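You operate a simulated robot arm through the tools that you are given. There is no shell and no other tool. Be economical: measure what you need, move in short steps, check, and stop when the job is done.

The job below is to be done with a simulated robot arm. You get a single attempt, and the scene is never put back.

JOB
Grind pepper into the saucer at the crank mill and salt it.
Fine: saucer under the chute, two turns of the crank, saucer back where it stood; two shakes of salt, shaker back.
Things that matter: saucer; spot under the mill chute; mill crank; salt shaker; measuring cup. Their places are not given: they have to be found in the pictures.

The check looks at the end state, three seconds after you hand in, the way a careful person would. Anything else that was tipped, shoved, dropped, spilled or broken makes it a failure.

ROBOT AND FRAMES
A 6-joint arm with a two-finger parallel gripper, fixed in place. Base frame: the origin is at the foot of the arm, x ahead of it, y to its left, z up; the work surface is at about z = 900. Units: mm, degrees, N and s.
With the tool pointing down near the work surface it reaches from about 240 to 660 mm from the base axis. Its first joint turns from -66.0 to 66.0 degrees. Payload 2.9 kg.
Tool frame: the origin (TCP) lies between the finger pads and is the grasp point; the fingertips stand 30 mm ahead of it; z points along the fingers, y is the line along which they close. The gripper opens to 110 mm. The fingers are 20 mm wide and 10 mm thick; the gripper's body (48 by 112 mm) begins 55 mm behind the TCP.
Orientation is told as [roll, pitch, yaw] about the base's x, y, z axes, in that order, counted from this pose: with the fingers straight down and closing along the base's y, the tool's x points along the base's -x, its y along +y and its z along -z.

CONTROLS
- The arm moves only by the tool step_arm. Its argument "moves" is a list that holds one entry, the list of rows, each a list of 7 numbers: the closure, from 0 (fully open) to 1 (shut), then the shift along the base's x, y, z in units of 100 mm (1.0 is 100 mm), then the turn, a rotation vector about the base's x, y, z in units of 90 degrees (1.0 is 90 degrees). In form: [[[hand, x, y, z, wx, wy, wz], ...]]. A call has 1 to 8 rows; each row is the pose to reach, as a shift and turn from the pose commanded when the call began. A call with a number of a shift or a turn outside -1 to 1 is refused whole. Rows are played at 5 a second. More than 50 mm and 8.6 degrees between two rows, or a gripper value outside its range, and nothing of the call is played. A pose out of reach is approached as far as the arm can. The call stops where the force on the tool passes 60 N (or 10 N more than at its start, if that is more) or the arm is blocked; 0.2 s more then pass. Each finger travels about 108 mm/s and halts on what it meets, pressing with about 30 N; the grip force reading is that of the motor and also rises with nothing between the fingers. The clock runs only during rows and for 0.2 s after the last one: add rows that repeat a pose to give the fingers time. The reply holds the time, the measured pose of the TCP, the force on the tool along the base axes, the opening and the grip force, in the units named above and with some noise.
- Cameras (640 x 400 px; columns grow to the right, rows downward): "scene" is fixed at [85.1, 436.2, 1392.2]; the picture's right is [-0.70, -0.71, 0.00], its down [-0.34, 0.34, -0.88] and it looks along [0.63, -0.61, -0.48] (base axes); focal length 241 px, centre (320, 200). "wrist" rides on the gripper at [-36, 0, -57] in the tool frame; the picture's right is [0.00, -1.00, 0.00], its down [0.97, 0.00, -0.24] and it looks along [0.24, 0.00, 0.97] (tool axes); focal length 218 px, centre (320, 200).
- grab_frame(camera): a new picture of that camera. It takes no simulated time.
- probe_pixels(camera, pixels): for up to 12 pixels [column, row] of the newest picture of that camera ("zoom" is the newest enlarged one), the place [x, y, z] in the base frame of the surface seen there, good to about 2 mm. It takes no simulated time.
- enlarge(camera, box): a new picture of the part [left, top, right, bottom] of that camera's present view, enlarged. It takes no simulated time.
- hand_in(): hands the job in; it is judged then, once.

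Work in short steps. Measure before you move; look again where a grasp or a placing could have gone wrong, and mend it. You have 80 turns and 54 pictures in all, those below and enlarged ones among them. Open the gripper and draw the arm clear of the work before you hand the job in, unless the task says otherwise; then end with one line.

The tools are called after "Emit:" by a JSON object that holds its "method" and its "body". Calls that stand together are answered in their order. step_arm: Moves the arm, as the interface text tells. Its arguments: {"type":"object","properties":{"moves":{"type":"array"}},"required":["moves"]} The other tools are called the same way: grab_frame (camera) takes a picture; probe_pixels (camera, pixels) gives the place of the surface under pixels of a picture; enlarge (camera, box) takes an enlarged picture of a part of a camera's view; hand_in () hands the job in.

At the start:

```text
time: 0.0
eef_pos: [383.0, 50.8, 1272.5]
tool_rot: [0.2, 0.0, 0.0]
ft_force: [0.0, 0.3, 0.0]
opening: 110.2
gripper_force: 0.1
```

scene: 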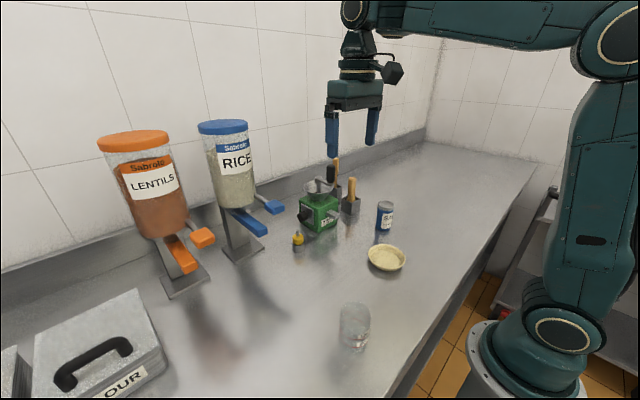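
wrist: 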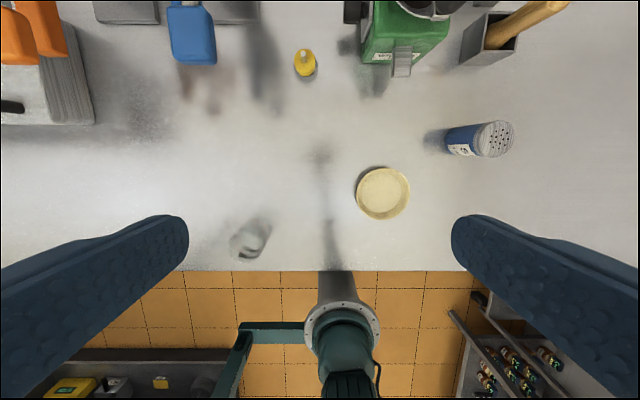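

The scene shows a green mill near (320,212), saucer at (386,258), salt shaker at (385,215), a glass at (355,325). I enlarge the mill region and the saucer area.

Emit:
{"method": "enlarge", "body": {"camera": "scene", "box": [270, 150, 430, 280]}}

Emit:
{"method": "enlarge", "body": {"camera": "wrist", "box": [280, 0, 560, 220]}}

```text
3.08 times, centred on (350, 215) of scene
```

zoom: 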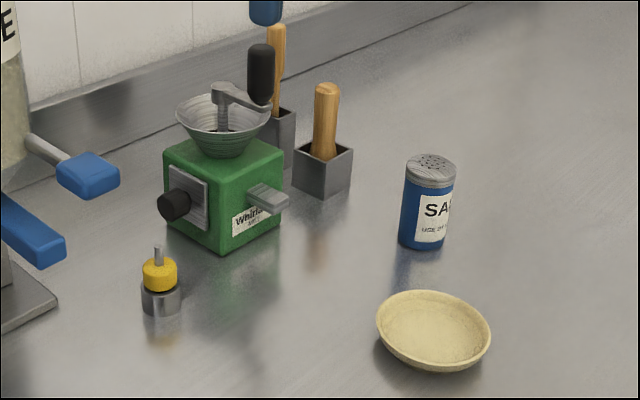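

```text
1.82 times, centred on (420, 110) of wrist
```

zoom: 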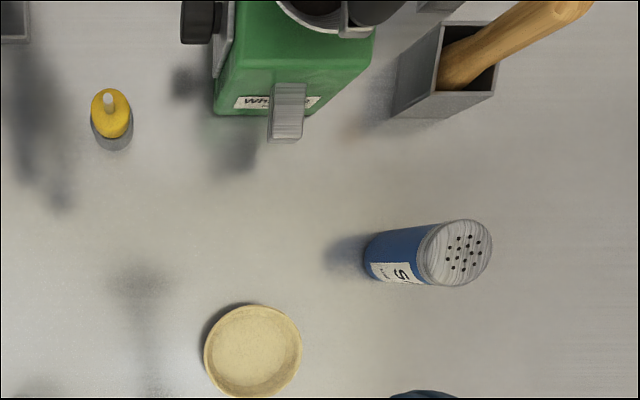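

The mill has a crank on top of its hopper, and a chute on the side facing the arm. I measure the key points.

Emit:
{"method": "probe_pixels", "body": {"camera": "zoom", "pixels": [[253, 350], [205, 352], [301, 352], [253, 306], [253, 396], [466, 253], [426, 253], [490, 253], [285, 132], [285, 90], [215, 112], [112, 105]]}}

Emit:
{"method": "probe_pixels", "body": {"camera": "scene", "pixels": [[335, 168], [335, 178], [325, 177], [331, 174], [326, 194], [335, 212], [341, 216], [314, 216], [325, 232], [385, 206], [353, 325], [346, 307]]}}

Emit:
{"method": "enlarge", "body": {"camera": "scene", "box": [290, 160, 370, 240]}}

```text
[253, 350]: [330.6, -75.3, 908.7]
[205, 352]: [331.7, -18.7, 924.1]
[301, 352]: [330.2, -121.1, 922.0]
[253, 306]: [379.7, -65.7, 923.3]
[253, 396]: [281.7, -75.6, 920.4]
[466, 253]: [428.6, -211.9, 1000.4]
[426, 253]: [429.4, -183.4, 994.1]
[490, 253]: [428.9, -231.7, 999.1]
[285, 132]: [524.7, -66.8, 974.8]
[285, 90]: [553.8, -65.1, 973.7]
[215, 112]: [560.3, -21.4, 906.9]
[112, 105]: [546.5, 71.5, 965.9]
```

```text
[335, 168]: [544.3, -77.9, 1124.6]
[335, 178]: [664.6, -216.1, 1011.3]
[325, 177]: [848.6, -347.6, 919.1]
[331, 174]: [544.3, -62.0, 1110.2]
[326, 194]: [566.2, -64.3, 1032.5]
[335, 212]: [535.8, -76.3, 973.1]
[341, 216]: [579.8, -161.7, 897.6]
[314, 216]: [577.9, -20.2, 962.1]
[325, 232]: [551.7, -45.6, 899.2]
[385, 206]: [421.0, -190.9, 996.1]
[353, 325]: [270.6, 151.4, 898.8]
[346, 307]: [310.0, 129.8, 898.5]
```

```text
5.00 times, centred on (330, 200) of scene
```

zoom: 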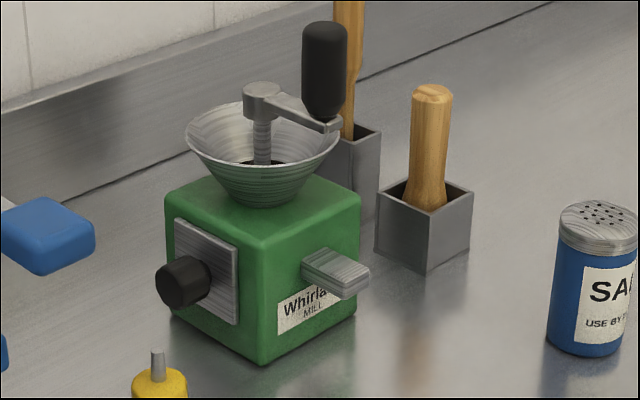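

Next I measure the crank hub, handle, chute and mill body.

Emit:
{"method": "probe_pixels", "body": {"camera": "zoom", "pixels": [[262, 86], [262, 105], [300, 112], [332, 127], [325, 25], [325, 110], [306, 70], [343, 70], [353, 280], [352, 292], [320, 255], [265, 240]]}}

Emit:
{"method": "enlarge", "body": {"camera": "scene", "box": [310, 280, 400, 370]}}

```text
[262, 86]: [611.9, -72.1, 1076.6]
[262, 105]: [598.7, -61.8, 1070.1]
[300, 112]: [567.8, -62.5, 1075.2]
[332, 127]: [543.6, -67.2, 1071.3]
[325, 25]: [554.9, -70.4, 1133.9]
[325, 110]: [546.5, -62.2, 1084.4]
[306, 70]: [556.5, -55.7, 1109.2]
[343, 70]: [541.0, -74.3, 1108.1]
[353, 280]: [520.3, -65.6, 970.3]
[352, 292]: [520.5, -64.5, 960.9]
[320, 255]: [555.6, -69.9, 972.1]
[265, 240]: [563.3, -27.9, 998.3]
```

```text
4.44 times, centred on (355, 325) of scene
```

zoom: 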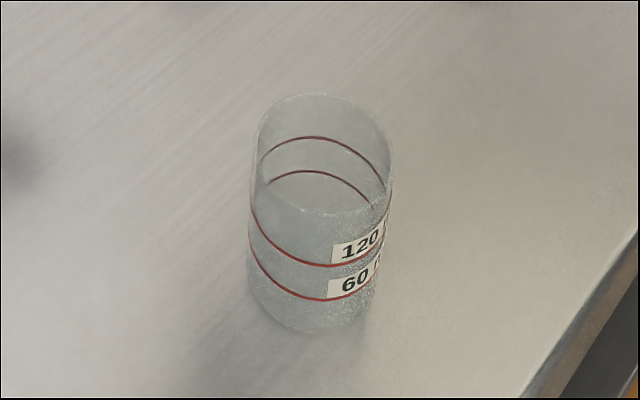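

The saucer has its centre at (331,-70), rim z≈923 and diameter ≈100. The chute tip is at (520,-66) and the crank handle at ≈(551,-67,1110). The camera or gripper body could hit the chute, so I'll tilt the tool forward about 40° for the saucer grasp, and I start by moving there.

Emit:
{"method": "step_arm", "body": {"moves": [[[0, -0.1, -0.2, -0.15, 0, -0.07, 0], [0, -0.2, -0.4, -0.3, 0, -0.14, 0], [0, -0.3, -0.6, -0.45, 0, -0.21, 0], [0, -0.4, -0.8, -0.6, 0, -0.28, 0], [0, -0.45, -1.0, -0.8, 0, -0.35, 0], [0, -0.5, -1.0, -1.0, 0, -0.42, 0]]]}}

Emit:
{"method": "step_arm", "body": {"moves": [[[0, 0, -0.1, -0.3, 0, 0, 0], [0, 0, -0.2, -0.6, 0, 0, 0], [0, 0, -0.2, -0.9, 0, 0, 0], [0, 0, -0.2, -1.0, 0, 0, 0]]]}}

Emit:
{"method": "grab_frame", "body": {"camera": "wrist"}}

Emit:
{"method": "grab_frame", "body": {"camera": "scene"}}

```text
time: 1.4
eef_pos: [335.3, -49.5, 1172.1]
tool_rot: [0.1, -37.8, 0.0]
ft_force: [0.5, 0.6, 0.2]
opening: 110.0
gripper_force: 0.0
```

```text
time: 2.4
eef_pos: [334.8, -70.1, 1071.9]
tool_rot: [0.0, -37.8, 0.0]
ft_force: [0.7, -0.1, -0.9]
opening: 109.6
gripper_force: 0.0
```

```text
47 pictures are left
```

wrist: 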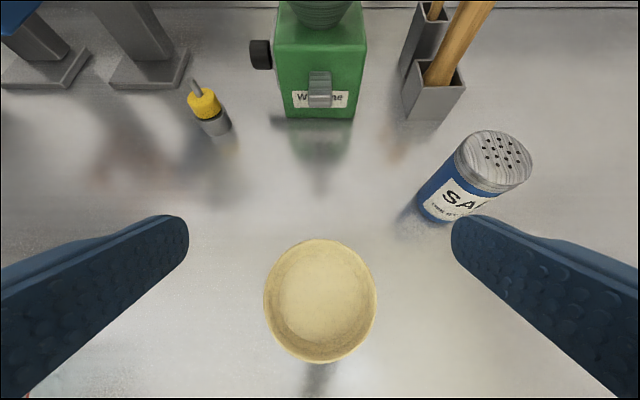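

```text
46 pictures are left
```

scene: 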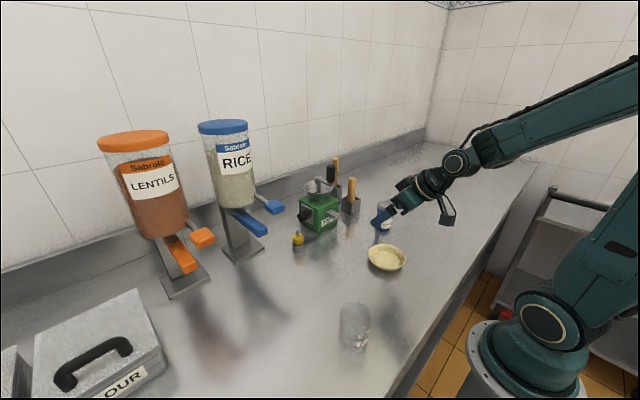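

The wrist view shows the saucer rim at columns 264–376 and rows 239–362. I probe the rim, the chute (320,90), the mill foot (320,118) and the shaker precisely.

Emit:
{"method": "probe_pixels", "body": {"camera": "wrist", "pixels": [[266, 300], [374, 300], [320, 241], [320, 360], [320, 300], [320, 104], [320, 75], [320, 116], [286, 116], [352, 116], [310, 98], [331, 98]]}}

Emit:
{"method": "enlarge", "body": {"camera": "wrist", "box": [240, 20, 400, 130]}}

```text
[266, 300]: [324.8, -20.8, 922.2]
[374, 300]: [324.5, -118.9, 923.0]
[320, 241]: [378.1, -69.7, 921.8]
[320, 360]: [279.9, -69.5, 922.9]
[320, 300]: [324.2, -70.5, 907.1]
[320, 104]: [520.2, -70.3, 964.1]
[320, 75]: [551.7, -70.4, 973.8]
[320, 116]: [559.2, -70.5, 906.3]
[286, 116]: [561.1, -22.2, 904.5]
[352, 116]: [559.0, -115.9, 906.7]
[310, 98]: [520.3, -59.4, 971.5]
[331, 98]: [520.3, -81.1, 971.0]
```

```text
3.64 times, centred on (320, 75) of wrist
```

zoom: 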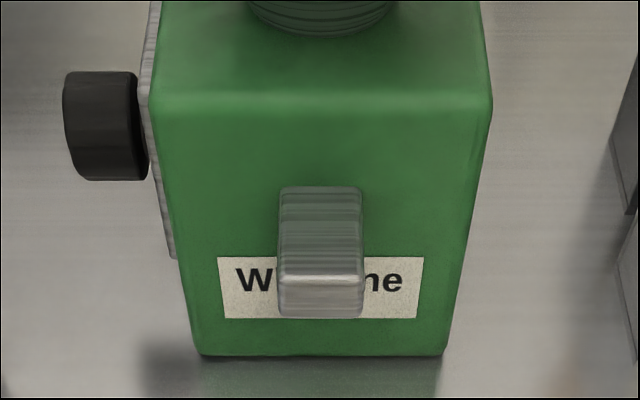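

The saucer centre is at (329,-70) and the mill's front face at x≈559. I descend around the saucer.

Emit:
{"method": "step_arm", "body": {"moves": [[[0, -0.055, 0, -0.3, 0, 0, 0], [0, -0.055, 0, -0.6, 0, 0, 0], [0, -0.055, 0, -0.85, 0, 0, 0], [0, -0.055, 0, -0.95, 0, 0, 0]]]}}

Emit:
{"method": "step_arm", "body": {"moves": [[[0, 0, 0, -0.15, 0, 0, 0], [0, 0, 0, -0.3, 0, 0, 0], [0, 0, 0, -0.42, 0, 0, 0], [0, 0, 0, -0.42, 0, 0, 0]]]}}

Emit:
{"method": "grab_frame", "body": {"camera": "wrist"}}

```text
time: 3.4
eef_pos: [352.2, -78.1, 986.2]
tool_rot: [0.1, -37.8, 0.0]
ft_force: [0.3, -0.1, -0.8]
opening: 110.2
gripper_force: 0.1
out of reach, approached as far as the arm can: row 2, 3, 4
```

```text
time: 4.4
eef_pos: [362.2, -80.4, 946.0]
tool_rot: [0.1, -37.7, 0.1]
ft_force: [-0.2, 0.5, -0.2]
opening: 110.0
gripper_force: 0.1
out of reach, approached as far as the arm can: row 1, 2, 3, 4
```

```text
44 pictures are left
```

wrist: 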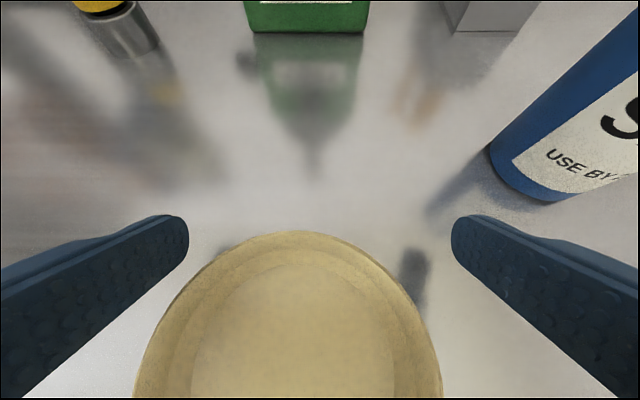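

The 37.8° tilt is out of reach so close to the base; the TCP stopped at (362,-80,946) without touching anything. I go up and reduce the tilt to about 23°.

Emit:
{"method": "step_arm", "body": {"moves": [[[0, 0, 0, 0.3, 0, 0, 0], [0, 0, 0, 0.5, 0, 0.08, 0], [0, 0, 0, 0.5, 0, 0.165, 0], [0, 0, 0, 0.5, 0, 0.165, 0]]]}}

```text
time: 5.4
eef_pos: [361.4, -81.0, 997.3]
tool_rot: [0.0, -22.8, 0.0]
ft_force: [0.1, 0.8, 0.7]
opening: 110.0
gripper_force: 0.0
```

The pose is (361,-81,997), apparently offset from the measured stop. I shift to (329,-70) at this height first.

Emit:
{"method": "step_arm", "body": {"moves": [[[0, -0.16, 0.055, 0, 0, 0, 0], [0, -0.32, 0.11, 0, 0, 0, 0], [0, -0.32, 0.11, -0.15, 0, 0, 0], [0, -0.32, 0.11, -0.25, 0, 0, 0], [0, -0.32, 0.11, -0.25, 0, 0, 0]]]}}

Emit:
{"method": "grab_frame", "body": {"camera": "wrist"}}

```text
time: 6.6
eef_pos: [330.0, -69.2, 971.7]
tool_rot: [0.0, -23.1, -0.1]
ft_force: [0.9, -0.2, -0.6]
opening: 110.1
gripper_force: 0.0
```

```text
43 pictures are left
```

wrist: 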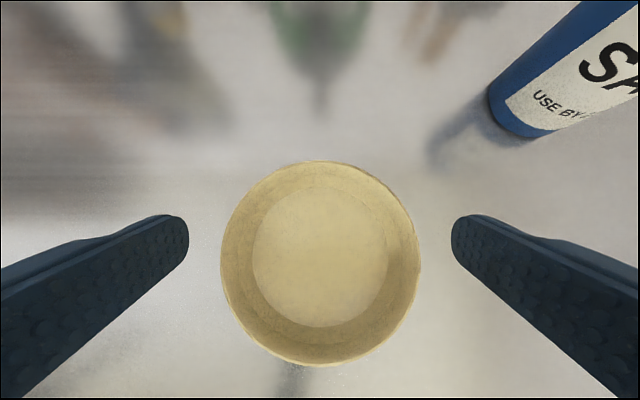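

The saucer is centred between the fingers. I descend to z≈937 and close gently.

Emit:
{"method": "step_arm", "body": {"moves": [[[0, -0.01, 0, -0.12, 0, 0, 0], [0, -0.01, 0, -0.24, 0, 0, 0], [0, -0.01, 0, -0.35, 0, 0, 0], [0, -0.01, 0, -0.35, 0, 0, 0]]]}}

Emit:
{"method": "step_arm", "body": {"moves": [[[0.05, 0, 0, 0, 0, 0, 0], [0.1, 0, 0, 0, 0, 0, 0], [0.2, 0, 0, 0, 0, 0, 0], [0.2, 0, 0, 0, 0, 0, 0]]]}}

Emit:
{"method": "grab_frame", "body": {"camera": "wrist"}}

```text
time: 7.6
eef_pos: [329.2, -70.0, 936.9]
tool_rot: [0.0, -23.0, 0.0]
ft_force: [-0.5, 0.3, -0.6]
opening: 110.0
gripper_force: 0.1
```

```text
time: 8.6
eef_pos: [327.8, -70.0, 937.2]
tool_rot: [0.1, -23.1, 0.1]
ft_force: [0.3, 0.6, -0.6]
opening: 103.1
gripper_force: 30.0
```

```text
42 pictures are left
```

wrist: 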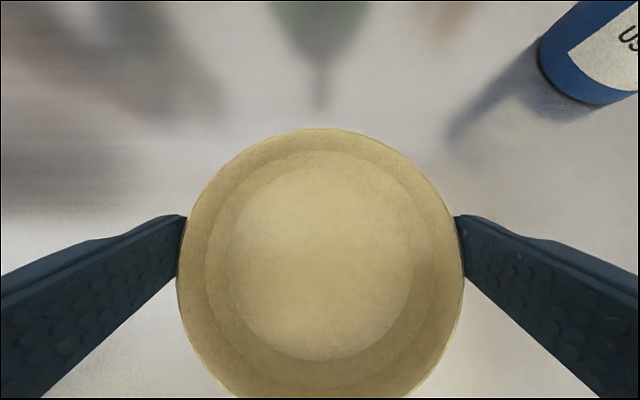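

The saucer is gripped at 103 mm. I lift 10 mm and check it stays level.

Emit:
{"method": "step_arm", "body": {"moves": [[[0.2, 0, 0, 0.05, 0, 0, 0], [0.2, 0, 0, 0.1, 0, 0, 0], [0.2, 0, 0, 0.12, 0, 0, 0], [0.2, 0, 0, 0.12, 0, 0, 0]]]}}

Emit:
{"method": "enlarge", "body": {"camera": "scene", "box": [330, 190, 450, 290]}}

```text
time: 9.6
eef_pos: [329.2, -69.6, 948.9]
tool_rot: [0.0, -22.9, 0.0]
ft_force: [0.7, 0.1, -1.6]
opening: 103.2
gripper_force: 30.2
```

```text
4.00 times, centred on (390, 240) of scene
```

zoom: 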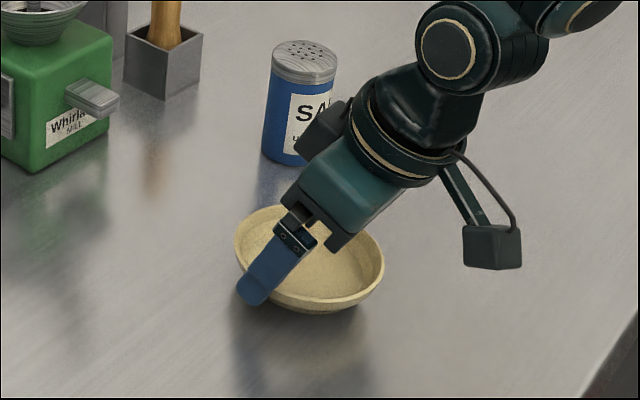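

It is level and held. I move +x by 130 mm, keeping it low, then look.

Emit:
{"method": "step_arm", "body": {"moves": [[[0.2, 0.15, 0, 0, 0, 0, 0], [0.2, 0.3, 0, 0, 0, 0, 0], [0.2, 0.45, 0, 0, 0, 0, 0], [0.2, 0.6, 0, 0, 0, 0, 0], [0.2, 0.75, 0, 0, 0, 0, 0], [0.2, 0.9, 0, 0, 0, 0, 0], [0.2, 1.0, 0, 0, 0, 0, 0], [0.2, 1.0, 0, 0, 0, 0, 0]]]}}

Emit:
{"method": "step_arm", "body": {"moves": [[[0.2, 0.1, 0, 0, 0, 0, 0], [0.2, 0.2, 0, 0, 0, 0, 0], [0.2, 0.3, 0, 0, 0, 0, 0], [0.2, 0.3, 0, 0, 0, 0, 0]]]}}

Emit:
{"method": "enlarge", "body": {"camera": "scene", "box": [290, 150, 430, 270]}}

Emit:
{"method": "grab_frame", "body": {"camera": "wrist"}}

```text
time: 11.4
eef_pos: [429.0, -70.0, 948.7]
tool_rot: [-0.1, -23.0, 0.1]
ft_force: [0.0, 0.6, -1.3]
opening: 103.0
gripper_force: 29.3
```

```text
time: 12.4
eef_pos: [459.1, -70.0, 950.0]
tool_rot: [0.0, -23.0, 0.0]
ft_force: [0.3, -0.4, -2.1]
opening: 103.0
gripper_force: 29.5
```

```text
3.33 times, centred on (360, 210) of scene
```

zoom: 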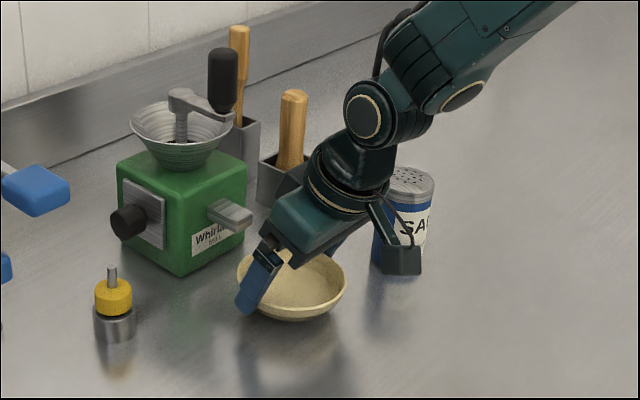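

```text
39 pictures are left
```

wrist: 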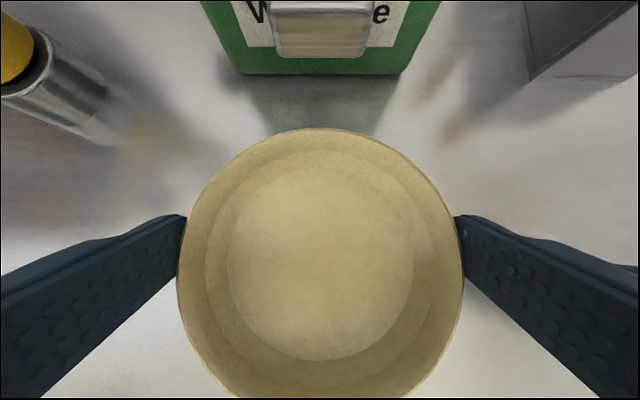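

I check the box hanging on the wrist and the leading edge of the gripper relative to the mill.

Emit:
{"method": "probe_pixels", "body": {"camera": "zoom", "pixels": [[402, 258], [300, 215], [280, 235], [325, 150], [290, 253], [240, 210], [424, 220]]}}

Emit:
{"method": "probe_pixels", "body": {"camera": "wrist", "pixels": [[320, 131], [320, 73], [320, 50], [272, 50], [372, 50], [320, 30], [320, 5]]}}

```text
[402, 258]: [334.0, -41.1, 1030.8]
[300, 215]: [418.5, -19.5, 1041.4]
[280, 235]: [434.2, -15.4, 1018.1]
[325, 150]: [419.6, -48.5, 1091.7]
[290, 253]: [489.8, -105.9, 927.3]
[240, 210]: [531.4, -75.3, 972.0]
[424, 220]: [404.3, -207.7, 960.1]
```

```text
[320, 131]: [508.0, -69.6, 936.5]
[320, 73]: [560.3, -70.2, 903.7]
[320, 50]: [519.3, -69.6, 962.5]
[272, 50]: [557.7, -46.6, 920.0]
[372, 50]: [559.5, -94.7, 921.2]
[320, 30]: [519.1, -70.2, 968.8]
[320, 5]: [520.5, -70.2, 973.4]
```

The far rim is at x=508 and the mill face at 559. I move +46 mm, then lower 12 mm.

Emit:
{"method": "step_arm", "body": {"moves": [[[0.2, 0.12, 0, 0, 0, 0, 0], [0.2, 0.24, 0, 0, 0, 0, 0], [0.2, 0.36, 0, 0, 0, 0, 0], [0.2, 0.46, 0, 0, 0, 0, 0], [0.2, 0.46, 0, 0, 0, 0, 0]]]}}

Emit:
{"method": "step_arm", "body": {"moves": [[[0.2, 0, 0, -0.05, 0, 0, 0], [0.2, 0, 0, -0.1, 0, 0, 0], [0.2, 0, 0, -0.12, 0, 0, 0], [0.2, 0, 0, -0.12, 0, 0, 0]]]}}

Emit:
{"method": "grab_frame", "body": {"camera": "wrist"}}

```text
time: 13.6
eef_pos: [504.9, -70.4, 948.7]
tool_rot: [0.0, -23.0, 0.0]
ft_force: [0.5, 0.6, -1.7]
opening: 103.1
gripper_force: 29.7
```

```text
time: 14.6
eef_pos: [505.1, -70.6, 935.8]
tool_rot: [0.0, -23.0, 0.0]
ft_force: [-1.8, -0.4, 5.8]
opening: 103.1
gripper_force: 29.8
```

```text
38 pictures are left
```

wrist: 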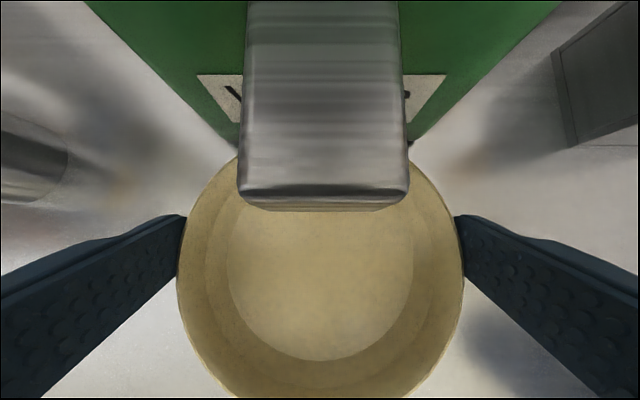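

The saucer is on the table below the chute. I open and back off along the tool axis.

Emit:
{"method": "step_arm", "body": {"moves": [[[0, 0, 0, 0, 0, 0, 0], [0, 0, 0, 0, 0, 0, 0], [0, -0.06, 0, 0.15, 0, 0, 0], [0, -0.2, 0, 0.4, 0, 0, 0], [0, -0.35, 0, 0.8, 0, 0, 0], [0, -0.4, 0, 1.0, 0, 0, 0]]]}}

Emit:
{"method": "step_arm", "body": {"moves": [[[0, 0, 0, 0.4, 0, 0, 0], [0, 0, 0, 0.8, 0, 0, 0], [0, 0, 0, 1.0, 0, 0, 0]]]}}

Emit:
{"method": "grab_frame", "body": {"camera": "wrist"}}

Emit:
{"method": "enlarge", "body": {"camera": "scene", "box": [270, 130, 410, 270]}}

```text
time: 16.0
eef_pos: [463.8, -69.9, 1037.7]
tool_rot: [0.2, -22.9, 0.0]
ft_force: [0.2, -0.2, 0.2]
opening: 110.2
gripper_force: 0.1
```

```text
time: 16.8
eef_pos: [464.1, -70.3, 1137.5]
tool_rot: [0.0, -23.0, 0.0]
ft_force: [0.4, -0.6, 0.0]
opening: 110.0
gripper_force: 0.0
```

```text
37 pictures are left
```

wrist: 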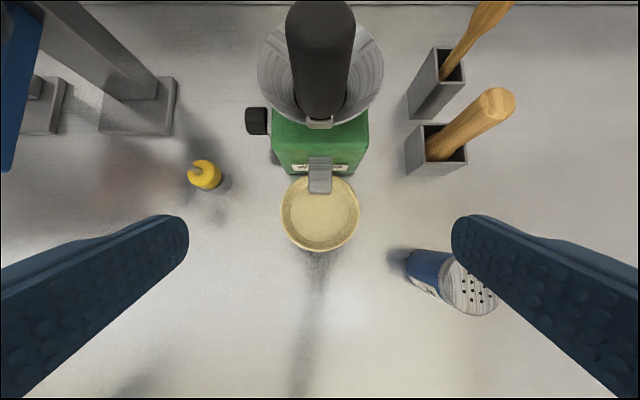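

```text
2.86 times, centred on (340, 200) of scene
```

zoom: 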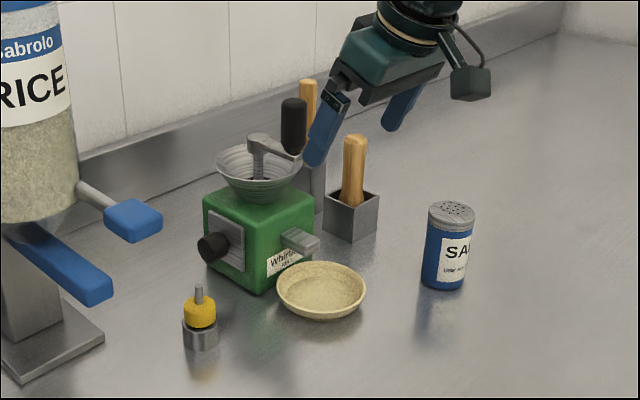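

The saucer sits right under the chute. I now measure the handle, hub, hopper and the utensils next to the mill.

Emit:
{"method": "probe_pixels", "body": {"camera": "wrist", "pixels": [[320, 12], [290, 60], [350, 60], [320, 60], [320, 122], [262, 70], [380, 70], [497, 100], [490, 12], [320, 246], [284, 212], [357, 212]]}}

Emit:
{"method": "probe_pixels", "body": {"camera": "zoom", "pixels": [[256, 135], [252, 150], [268, 142], [292, 100], [292, 150], [283, 130], [304, 130], [308, 82], [354, 137], [240, 152], [131, 225], [200, 290]]}}

```text
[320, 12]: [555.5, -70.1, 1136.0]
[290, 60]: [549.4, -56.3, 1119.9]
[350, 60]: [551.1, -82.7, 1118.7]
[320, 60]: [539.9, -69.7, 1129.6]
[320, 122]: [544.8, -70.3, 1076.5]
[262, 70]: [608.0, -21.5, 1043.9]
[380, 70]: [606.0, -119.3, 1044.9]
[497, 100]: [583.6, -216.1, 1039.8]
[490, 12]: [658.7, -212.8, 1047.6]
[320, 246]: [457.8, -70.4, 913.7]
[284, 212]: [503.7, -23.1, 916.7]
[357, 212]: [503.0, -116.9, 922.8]
```

```text
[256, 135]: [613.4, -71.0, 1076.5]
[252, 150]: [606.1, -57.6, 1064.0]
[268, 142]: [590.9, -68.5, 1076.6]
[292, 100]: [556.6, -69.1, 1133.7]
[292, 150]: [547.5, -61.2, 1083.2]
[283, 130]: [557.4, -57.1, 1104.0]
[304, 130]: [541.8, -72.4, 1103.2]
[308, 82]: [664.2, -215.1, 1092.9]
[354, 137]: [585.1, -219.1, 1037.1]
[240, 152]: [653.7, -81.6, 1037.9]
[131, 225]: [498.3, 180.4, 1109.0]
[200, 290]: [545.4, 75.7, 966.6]
```

The crank axis is at about (607,-70) with radius ≈54. The handle is at (553,-70), Ø27, z 1083–1136. I tilt to 38° and slide the open fingers around the handle at z≈1115.

Emit:
{"method": "step_arm", "body": {"moves": [[[0, 0, 0, -0.1, 0, -0.08, 0], [0, 0, 0, -0.22, 0, -0.165, 0], [0, 0.2, 0, -0.22, 0, -0.165, 0], [0, 0.4, 0, -0.22, 0, -0.165, 0], [0, 0.6, 0, -0.22, 0, -0.165, 0], [0, 0.8, 0, -0.22, 0, -0.165, 0], [0, 0.89, 0, -0.22, 0, -0.165, 0], [0, 0.89, 0, -0.22, 0, -0.165, 0]]]}}

Emit:
{"method": "grab_frame", "body": {"camera": "wrist"}}

```text
time: 18.6
eef_pos: [554.0, -69.8, 1114.0]
tool_rot: [0.1, -37.7, 0.0]
ft_force: [-0.3, -0.5, -0.7]
opening: 109.9
gripper_force: 0.0
```

```text
35 pictures are left
```

wrist: 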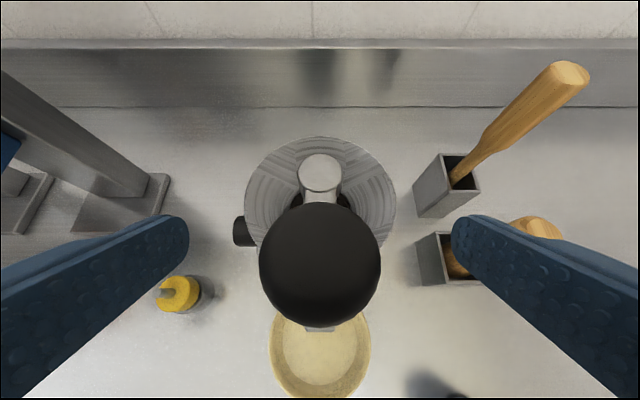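

The handle is centred at column 320. I close on it and probe the hub.

Emit:
{"method": "probe_pixels", "body": {"camera": "wrist", "pixels": [[319, 172], [319, 156], [303, 172], [336, 172]]}}

Emit:
{"method": "step_arm", "body": {"moves": [[[0.3, 0, 0, 0, 0, 0, 0], [0.6, 0, 0, 0, 0, 0, 0], [0.85, 0, 0, 0, 0, 0, 0], [0.85, 0, 0, 0, 0, 0, 0], [0.85, 0, 0, 0, 0, 0, 0]]]}}

```text
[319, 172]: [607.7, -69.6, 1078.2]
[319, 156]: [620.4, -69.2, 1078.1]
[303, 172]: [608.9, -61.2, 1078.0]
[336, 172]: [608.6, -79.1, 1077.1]
```

```text
time: 19.8
eef_pos: [554.0, -69.6, 1114.3]
tool_rot: [0.0, -37.8, 0.1]
ft_force: [-0.7, 0.6, -0.3]
opening: 27.0
gripper_force: 45.0
```

The handle is gripped (27 mm), with the hub at (608,-70) and radius 54. I try the first 60° clockwise.

Emit:
{"method": "step_arm", "body": {"moves": [[[0.85, 0.018, 0.14, 0, 0, 0, 0], [0.85, 0.072, 0.27, 0, 0, 0, 0], [0.85, 0.158, 0.382, 0, 0, 0, 0], [0.85, 0.27, 0.468, 0, 0, 0, 0]]]}}

Emit:
{"method": "enlarge", "body": {"camera": "scene", "box": [270, 120, 410, 260]}}

```text
time: 20.8
eef_pos: [581.1, -22.8, 1115.7]
tool_rot: [0.1, -37.8, 0.0]
ft_force: [-4.4, 3.7, 0.7]
opening: 27.2
gripper_force: 44.7
```

```text
2.86 times, centred on (340, 190) of scene
```

zoom: 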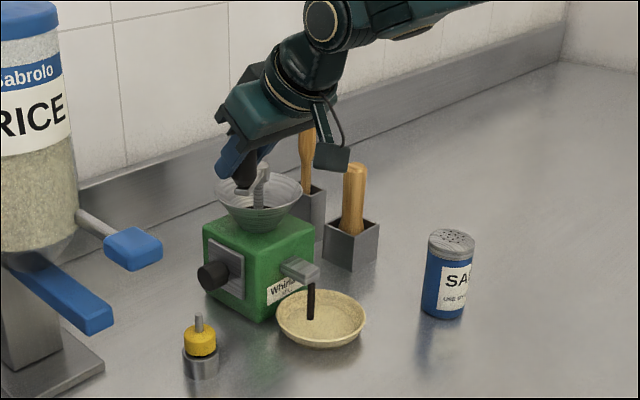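

Pepper is falling from the chute into the saucer and the crank force is small. I continue from 60° to 180°.

Emit:
{"method": "step_arm", "body": {"moves": [[[0.85, 0.13, 0.054, 0, 0, 0, 0], [0.85, 0.27, 0.072, 0, 0, 0, 0], [0.85, 0.41, 0.054, 0, 0, 0, 0], [0.85, 0.54, 0, 0, 0, 0, 0], [0.85, 0.652, -0.086, 0, 0, 0, 0], [0.85, 0.738, -0.198, 0, 0, 0, 0], [0.85, 0.792, -0.328, 0, 0, 0, 0], [0.85, 0.81, -0.468, 0, 0, 0, 0]]]}}

```text
time: 22.6
eef_pos: [663.0, -72.0, 1114.8]
tool_rot: [0.1, -38.0, -0.2]
ft_force: [16.3, -1.1, -5.6]
opening: 27.5
gripper_force: 45.2
```

180° is reached. I continue to 300°.

Emit:
{"method": "step_arm", "body": {"moves": [[[0.85, -0.018, -0.14, 0, 0, 0, 0], [0.85, -0.072, -0.27, 0, 0, 0, 0], [0.85, -0.158, -0.382, 0, 0, 0, 0], [0.85, -0.27, -0.468, 0, 0, 0, 0], [0.85, -0.4, -0.522, 0, 0, 0, 0], [0.85, -0.54, -0.54, 0, 0, 0, 0], [0.85, -0.68, -0.522, 0, 0, 0, 0], [0.85, -0.81, -0.468, 0, 0, 0, 0]]]}}

Emit:
{"method": "enlarge", "body": {"camera": "scene", "box": [270, 120, 410, 260]}}

```text
time: 24.4
eef_pos: [579.6, -117.0, 1114.6]
tool_rot: [0.0, -37.7, 0.0]
ft_force: [-7.9, -16.2, 5.8]
opening: 27.1
gripper_force: 44.9
```

```text
2.86 times, centred on (340, 190) of scene
```

zoom: 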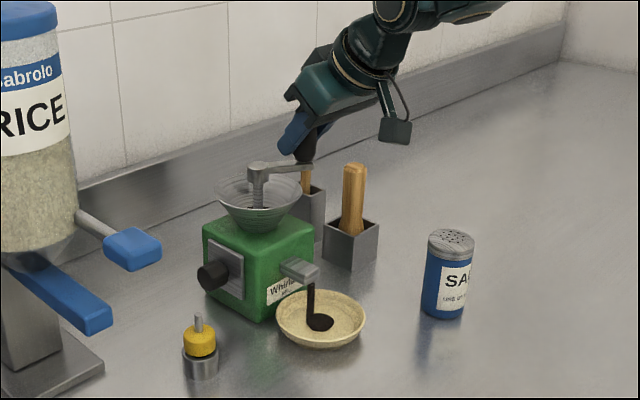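

The crank follows and pepper is collecting in the saucer. I complete turn 1 and go into turn 2 (300°→60°→180°).

Emit:
{"method": "step_arm", "body": {"moves": [[[0.85, -0.112, 0.086, 0, 0, 0, 0], [0.85, -0.198, 0.198, 0, 0, 0, 0], [0.85, -0.252, 0.328, 0, 0, 0, 0], [0.85, -0.27, 0.468, 0, 0, 0, 0], [0.85, -0.252, 0.608, 0, 0, 0, 0], [0.85, -0.198, 0.738, 0, 0, 0, 0], [0.85, -0.112, 0.85, 0, 0, 0, 0], [0.85, 0, 0.936, 0, 0, 0, 0]]]}}

Emit:
{"method": "step_arm", "body": {"moves": [[[0.85, 0.13, 0.054, 0, 0, 0, 0], [0.85, 0.27, 0.072, 0, 0, 0, 0], [0.85, 0.41, 0.054, 0, 0, 0, 0], [0.85, 0.54, 0, 0, 0, 0, 0], [0.85, 0.652, -0.086, 0, 0, 0, 0], [0.85, 0.738, -0.198, 0, 0, 0, 0], [0.85, 0.792, -0.328, 0, 0, 0, 0], [0.85, 0.81, -0.468, 0, 0, 0, 0]]]}}

```text
time: 26.2
eef_pos: [579.9, -22.4, 1114.3]
tool_rot: [0.1, -37.8, 0.0]
ft_force: [-3.1, 1.1, -2.0]
opening: 27.4
gripper_force: 44.7
```

```text
time: 28.0
eef_pos: [663.0, -71.7, 1115.8]
tool_rot: [0.0, -38.0, -0.3]
ft_force: [23.7, -0.9, -11.0]
opening: 27.2
gripper_force: 44.6
```

Forces are fine. I finish turn 2 (180°→300°→360°).

Emit:
{"method": "step_arm", "body": {"moves": [[[0.85, -0.018, -0.14, 0, 0, 0, 0], [0.85, -0.072, -0.27, 0, 0, 0, 0], [0.85, -0.158, -0.382, 0, 0, 0, 0], [0.85, -0.27, -0.468, 0, 0, 0, 0], [0.85, -0.4, -0.522, 0, 0, 0, 0], [0.85, -0.54, -0.54, 0, 0, 0, 0], [0.85, -0.68, -0.522, 0, 0, 0, 0], [0.85, -0.81, -0.468, 0, 0, 0, 0]]]}}

Emit:
{"method": "step_arm", "body": {"moves": [[[0.85, -0.112, 0.086, 0, 0, 0, 0], [0.85, -0.198, 0.198, 0, 0, 0, 0], [0.85, -0.252, 0.328, 0, 0, 0, 0], [0.85, -0.27, 0.468, 0, 0, 0, 0], [0.85, -0.27, 0.468, 0, 0, 0, 0]]]}}

Emit:
{"method": "enlarge", "body": {"camera": "scene", "box": [270, 120, 410, 260]}}

```text
time: 29.8
eef_pos: [579.0, -116.0, 1114.4]
tool_rot: [0.0, -37.8, 0.0]
ft_force: [-5.9, -11.2, 3.4]
opening: 27.0
gripper_force: 45.1
```

```text
time: 31.0
eef_pos: [553.1, -68.1, 1114.7]
tool_rot: [0.2, -37.8, 0.1]
ft_force: [-16.2, 2.4, 9.0]
opening: 27.0
gripper_force: 44.9
```

```text
2.86 times, centred on (340, 190) of scene
```

zoom: 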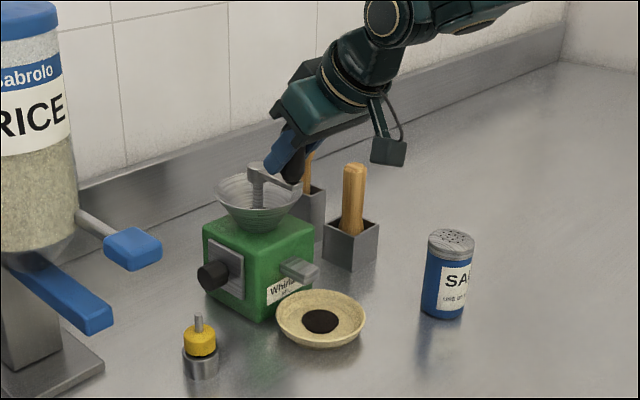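

Two full turns are done, the pepper sits in the saucer and the flow has stopped. I open, back away level, and un-tilt to 23°.

Emit:
{"method": "step_arm", "body": {"moves": [[[0.5, 0, 0, 0, 0, 0, 0], [0, 0, 0, 0, 0, 0, 0], [0, 0, 0, 0, 0, 0, 0], [0, -0.2, 0, 0, 0, 0, 0], [0, -0.4, 0, 0, 0, 0, 0], [0, -0.6, 0, 0, 0, 0, 0], [0, -0.75, 0, 0, 0, 0.08, 0], [0, -0.89, 0, 0, 0, 0.165, 0]]]}}

Emit:
{"method": "step_arm", "body": {"moves": [[[0, 0, 0, -0.25, 0, 0, 0], [0, 0, 0, -0.5, 0, 0, 0], [0, 0, 0, -0.7, 0, 0, 0], [0, 0, 0, -0.77, 0, 0, 0], [0, 0, 0, -0.77, 0, 0, 0]]]}}

Emit:
{"method": "grab_frame", "body": {"camera": "wrist"}}

```text
time: 32.8
eef_pos: [463.6, -70.2, 1114.2]
tool_rot: [0.1, -22.9, 0.0]
ft_force: [0.9, 0.6, 0.1]
opening: 110.1
gripper_force: 0.0
```

```text
time: 34.0
eef_pos: [464.0, -71.4, 1037.4]
tool_rot: [0.0, -23.0, 0.0]
ft_force: [-0.2, 0.1, 0.8]
opening: 109.9
gripper_force: 0.0
```

```text
31 pictures are left
```

wrist: 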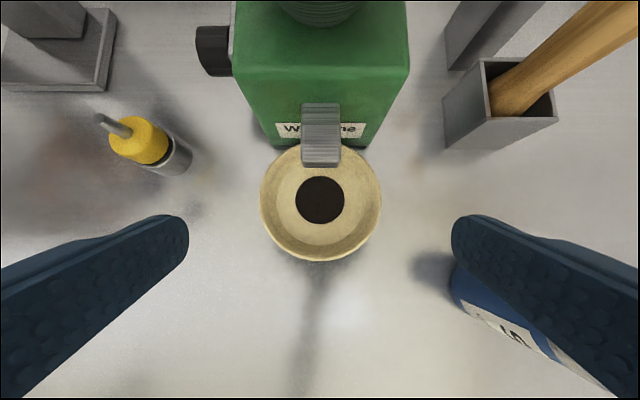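

The saucer is centred with its pepper. I retrace the path down to it.

Emit:
{"method": "step_arm", "body": {"moves": [[[0, 0.05, 0, -0.25, 0, 0, 0], [0, 0.2, 0, -0.6, 0, 0, 0], [0, 0.34, 0, -0.85, 0, 0, 0], [0, 0.405, 0, -1.0, 0, 0, 0], [0, 0.405, 0, -1.0, 0, 0, 0]]]}}

Emit:
{"method": "step_arm", "body": {"moves": [[[0.03, 0, 0, 0, 0, 0, 0], [0.06, 0, 0, 0, 0, 0, 0], [0.1, 0, 0, 0, 0, 0, 0], [0.2, 0, 0, 0, 0, 0, 0], [0.2, 0, 0, 0, 0, 0, 0], [0.2, 0, 0, 0.06, 0, 0, 0], [0.2, 0, 0, 0.12, 0, 0, 0], [0.2, 0, 0, 0.12, 0, 0, 0]]]}}

Emit:
{"method": "grab_frame", "body": {"camera": "wrist"}}

```text
time: 35.2
eef_pos: [504.8, -71.5, 938.3]
tool_rot: [-0.1, -22.9, 0.1]
ft_force: [0.9, -0.4, -0.5]
opening: 110.3
gripper_force: 0.1
```

```text
time: 37.0
eef_pos: [505.8, -69.7, 950.3]
tool_rot: [0.1, -23.0, -0.1]
ft_force: [0.0, -0.4, -2.0]
opening: 103.0
gripper_force: 30.2
```

```text
30 pictures are left
```

wrist: 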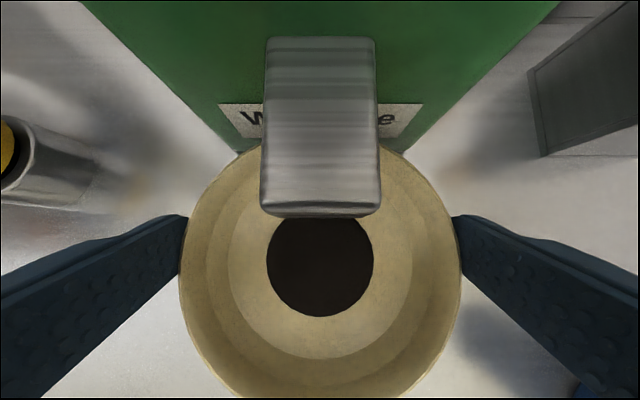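

It is held level. I carry it back 176 mm in −x.

Emit:
{"method": "step_arm", "body": {"moves": [[[0.2, -0.12, 0, 0, 0, 0, 0], [0.2, -0.25, 0, 0, 0, 0, 0], [0.2, -0.38, 0, 0, 0, 0, 0], [0.2, -0.51, 0, 0, 0, 0, 0], [0.2, -0.64, 0, 0, 0, 0, 0], [0.2, -0.77, 0, 0, 0, 0, 0], [0.2, -0.9, 0, 0, 0, 0, 0], [0.2, -1.0, 0, 0, 0, 0, 0]]]}}

Emit:
{"method": "step_arm", "body": {"moves": [[[0.2, -0.12, 0, 0, 0, 0, 0], [0.2, -0.25, 0, 0, 0, 0, 0], [0.2, -0.38, 0, 0, 0, 0, 0], [0.2, -0.51, 0, 0, 0, 0, 0], [0.2, -0.64, 0, 0, 0, 0, 0], [0.2, -0.72, 0, 0, 0, 0, 0], [0.2, -0.765, 0, 0, 0, 0, 0], [0.2, -0.765, 0, 0, 0, 0, 0]]]}}

Emit:
{"method": "step_arm", "body": {"moves": [[[0.2, 0, 0, -0.05, 0, 0, 0], [0.2, 0, 0, -0.1, 0, 0, 0], [0.2, 0, 0, -0.125, 0, 0, 0], [0.2, 0, 0, -0.125, 0, 0, 0]]]}}

Emit:
{"method": "grab_frame", "body": {"camera": "wrist"}}

```text
time: 38.8
eef_pos: [404.1, -69.1, 948.8]
tool_rot: [0.1, -23.0, 0.0]
ft_force: [0.3, 1.1, -1.9]
opening: 103.3
gripper_force: 29.7
```

```text
time: 40.6
eef_pos: [328.9, -70.1, 949.8]
tool_rot: [0.2, -22.9, -0.1]
ft_force: [0.1, -0.3, -1.4]
opening: 103.3
gripper_force: 30.3
```

```text
time: 41.6
eef_pos: [329.6, -69.3, 937.6]
tool_rot: [0.1, -23.0, 0.0]
ft_force: [-6.4, 0.4, 19.8]
opening: 103.2
gripper_force: 29.8
```

```text
29 pictures are left
```

wrist: 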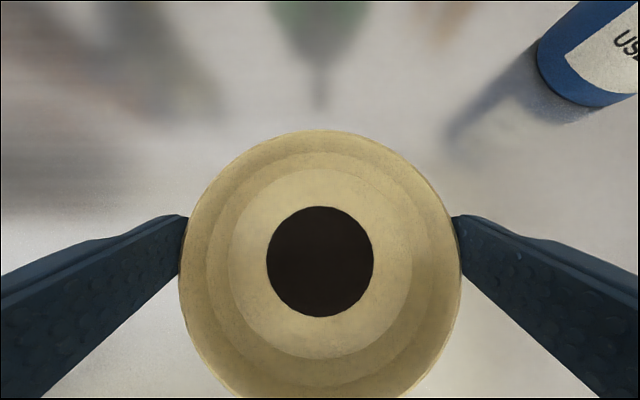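

It is back in place. I release and rise straight up.

Emit:
{"method": "step_arm", "body": {"moves": [[[0, 0, 0, 0, 0, 0, 0], [0, 0, 0, 0, 0, 0, 0], [0, 0, 0, 0.15, 0, 0, 0], [0, 0, 0, 0.5, 0, 0, 0], [0, 0, 0, 1.0, 0, 0, 0], [0, 0, 0, 1.0, 0, 0, 0]]]}}

Emit:
{"method": "grab_frame", "body": {"camera": "wrist"}}

```text
time: 43.0
eef_pos: [329.1, -69.6, 1039.3]
tool_rot: [0.2, -23.0, 0.0]
ft_force: [-0.2, 0.6, 0.1]
opening: 110.0
gripper_force: 0.1
```

```text
28 pictures are left
```

wrist: 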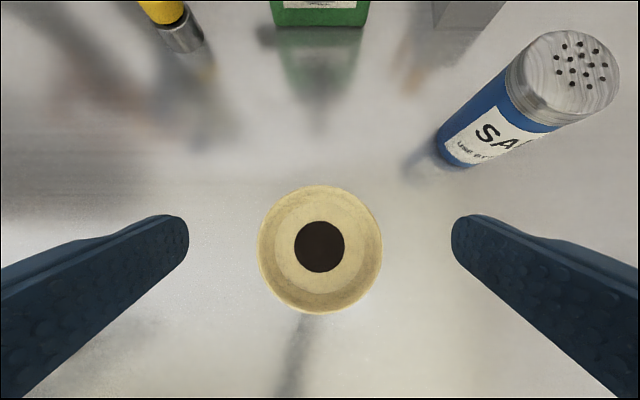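

Emit:
{"method": "probe_pixels", "body": {"camera": "wrist", "pixels": [[320, 188], [320, 311], [259, 247], [381, 247], [320, 247], [563, 75], [512, 78], [617, 75], [566, 33], [560, 122], [455, 164], [478, 162]]}}

```text
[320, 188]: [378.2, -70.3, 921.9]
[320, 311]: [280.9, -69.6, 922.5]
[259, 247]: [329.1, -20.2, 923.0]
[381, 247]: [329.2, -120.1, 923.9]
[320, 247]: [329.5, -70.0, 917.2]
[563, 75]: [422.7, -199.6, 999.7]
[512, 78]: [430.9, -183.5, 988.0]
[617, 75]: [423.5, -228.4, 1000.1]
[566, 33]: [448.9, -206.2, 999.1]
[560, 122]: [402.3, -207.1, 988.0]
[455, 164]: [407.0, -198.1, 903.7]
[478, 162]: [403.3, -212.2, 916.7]
```

The saucer is back at (329.5,-70) and the shaker is at (427,-207), Ø50, z 900–1000. For inverting it I'll grasp with the tool pointing toward −y, so I rise and yaw −90°.

Emit:
{"method": "step_arm", "body": {"moves": [[[0, 0.05, 0.1, 0.2, 0, 0, -0.09], [0, 0.1, 0.2, 0.4, 0, 0, -0.18], [0, 0.15, 0.3, 0.6, 0, 0, -0.27], [0, 0.2, 0.4, 0.8, 0, 0, -0.36], [0, 0.25, 0.5, 0.8, 0, 0, -0.45], [0, 0.3, 0.6, 0.8, 0, 0, -0.5]]]}}

Emit:
{"method": "step_arm", "body": {"moves": [[[0, 0.15, 0, 0, 0, 0, -0.09], [0, 0.3, 0, 0, 0, 0, -0.18], [0, 0.45, 0, 0, 0, 0, -0.27], [0, 0.6, 0, 0, 0, 0, -0.36], [0, 0.68, 0, 0, 0, 0, -0.45], [0, 0.68, 0, 0, 0, 0, -0.5]]]}}

Emit:
{"method": "grab_frame", "body": {"camera": "scene"}}

```text
time: 44.4
eef_pos: [357.4, -9.6, 1117.7]
tool_rot: [0.1, -23.1, -45.2]
ft_force: [-0.6, -0.6, 0.3]
opening: 110.1
gripper_force: 0.2
```

```text
time: 45.8
eef_pos: [426.5, -10.2, 1116.8]
tool_rot: [0.1, -23.0, -90.1]
ft_force: [-0.2, 0.2, 0.1]
opening: 110.0
gripper_force: 0.0
```

```text
27 pictures are left
```

scene: 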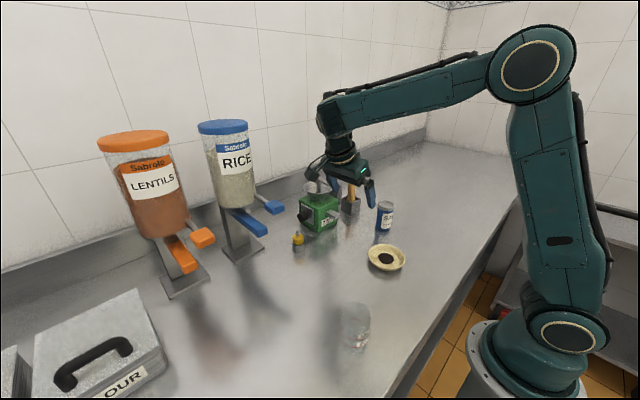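

The yaw works. To keep the wrist away from the rice levers I move to y≈−110 while pitching toward −y.

Emit:
{"method": "step_arm", "body": {"moves": [[[0, 0, -0.25, 0, 0, 0, 0], [0, 0, -0.5, 0, 0, 0, 0], [0, 0, -0.7, 0, -0.08, 0, 0], [0, 0, -0.8, 0, -0.16, 0, 0], [0, 0, -0.9, 0, -0.24, 0, 0], [0, 0, -1.0, 0, -0.32, 0, 0], [0, 0, -1.0, 0, -0.39, 0, 0], [0, 0, -1.0, 0, -0.39, 0, 0]]]}}

Emit:
{"method": "grab_frame", "body": {"camera": "scene"}}

Emit:
{"method": "grab_frame", "body": {"camera": "wrist"}}

```text
time: 47.6
eef_pos: [425.5, -109.2, 1116.0]
tool_rot: [0.1, -58.3, -90.0]
ft_force: [-0.7, -1.0, -0.2]
opening: 110.0
gripper_force: 0.0
```

```text
26 pictures are left
```

scene: 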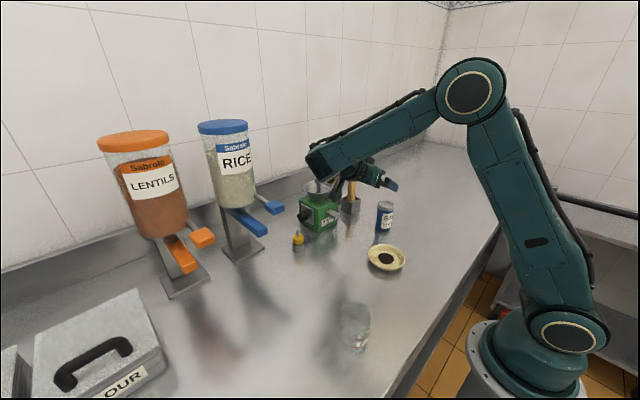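

```text
25 pictures are left
```

wrist: 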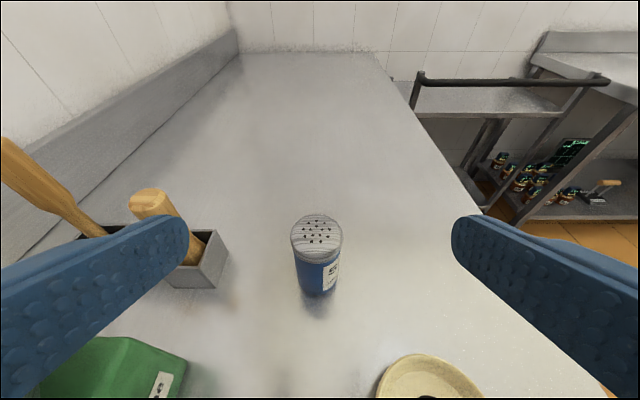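

The shaker lies centred (col 317) between the fingers. I probe the forearm's clearance to the mill before descending.

Emit:
{"method": "probe_pixels", "body": {"camera": "scene", "pixels": [[312, 165], [335, 160], [350, 170], [365, 172], [340, 150], [334, 180], [322, 205]]}}

Emit:
{"method": "enlarge", "body": {"camera": "scene", "box": [290, 130, 430, 250]}}

```text
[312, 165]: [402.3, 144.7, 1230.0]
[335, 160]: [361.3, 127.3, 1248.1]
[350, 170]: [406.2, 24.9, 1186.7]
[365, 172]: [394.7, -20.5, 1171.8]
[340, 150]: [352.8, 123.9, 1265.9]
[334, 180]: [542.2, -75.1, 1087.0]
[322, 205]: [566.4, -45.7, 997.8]
```

```text
3.33 times, centred on (360, 190) of scene
```

zoom: 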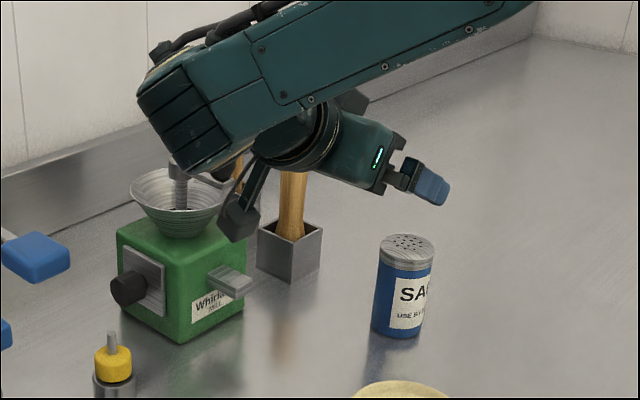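

The wrist is at x≈400, well clear of the mill (x>520). I descend to the pre-grasp, then slide in along the tool axis.

Emit:
{"method": "step_arm", "body": {"moves": [[[0, 0.01, -0.05, -0.25, 0, 0, 0], [0, 0.01, -0.1, -0.5, 0, 0, 0], [0, 0.01, -0.15, -0.75, 0, 0, 0], [0, 0.01, -0.2, -1.0, 0, 0, 0], [0, 0.01, -0.2, -1.0, 0, 0, 0]]]}}

Emit:
{"method": "step_arm", "body": {"moves": [[[0, 0, -0.2, -0.14, 0, 0, 0], [0, 0, -0.4, -0.28, 0, 0, 0], [0, 0, -0.6, -0.42, 0, 0, 0], [0, 0, -0.76, -0.54, 0, 0, 0], [0, 0, -0.76, -0.54, 0, 0, 0]]]}}

Emit:
{"method": "grab_frame", "body": {"camera": "wrist"}}

Emit:
{"method": "enlarge", "body": {"camera": "scene", "box": [290, 130, 450, 290]}}

```text
time: 48.8
eef_pos: [428.8, -131.0, 1016.3]
tool_rot: [0.0, -58.1, -90.1]
ft_force: [0.2, -0.2, 0.3]
opening: 110.0
gripper_force: 0.2
```

```text
time: 50.0
eef_pos: [427.8, -206.1, 962.5]
tool_rot: [0.1, -58.1, -89.9]
ft_force: [-0.8, 0.5, 0.2]
opening: 109.8
gripper_force: 0.1
```

```text
23 pictures are left
```

wrist: 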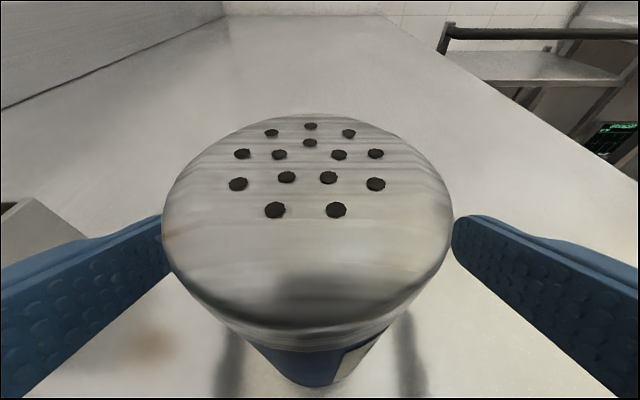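

```text
2.50 times, centred on (370, 210) of scene
```

zoom: 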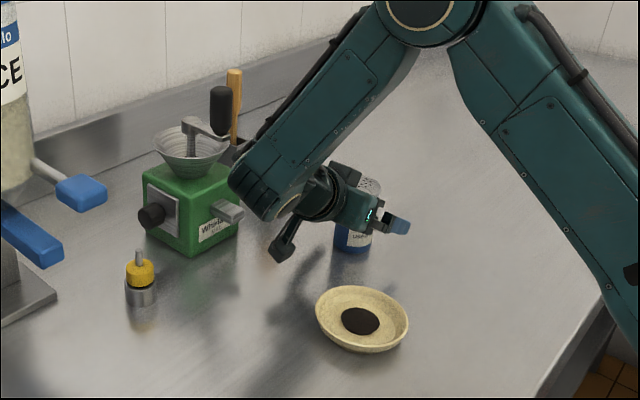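

The shaker cap spans columns 162–454 (centre 308), slightly off the finger centre. I probe it for an exact x.

Emit:
{"method": "probe_pixels", "body": {"camera": "wrist", "pixels": [[166, 220], [450, 220], [308, 118], [308, 310], [308, 365]]}}

```text
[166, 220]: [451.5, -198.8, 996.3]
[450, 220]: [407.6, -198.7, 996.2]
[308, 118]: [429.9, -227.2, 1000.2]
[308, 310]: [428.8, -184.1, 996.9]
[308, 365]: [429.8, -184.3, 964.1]
```

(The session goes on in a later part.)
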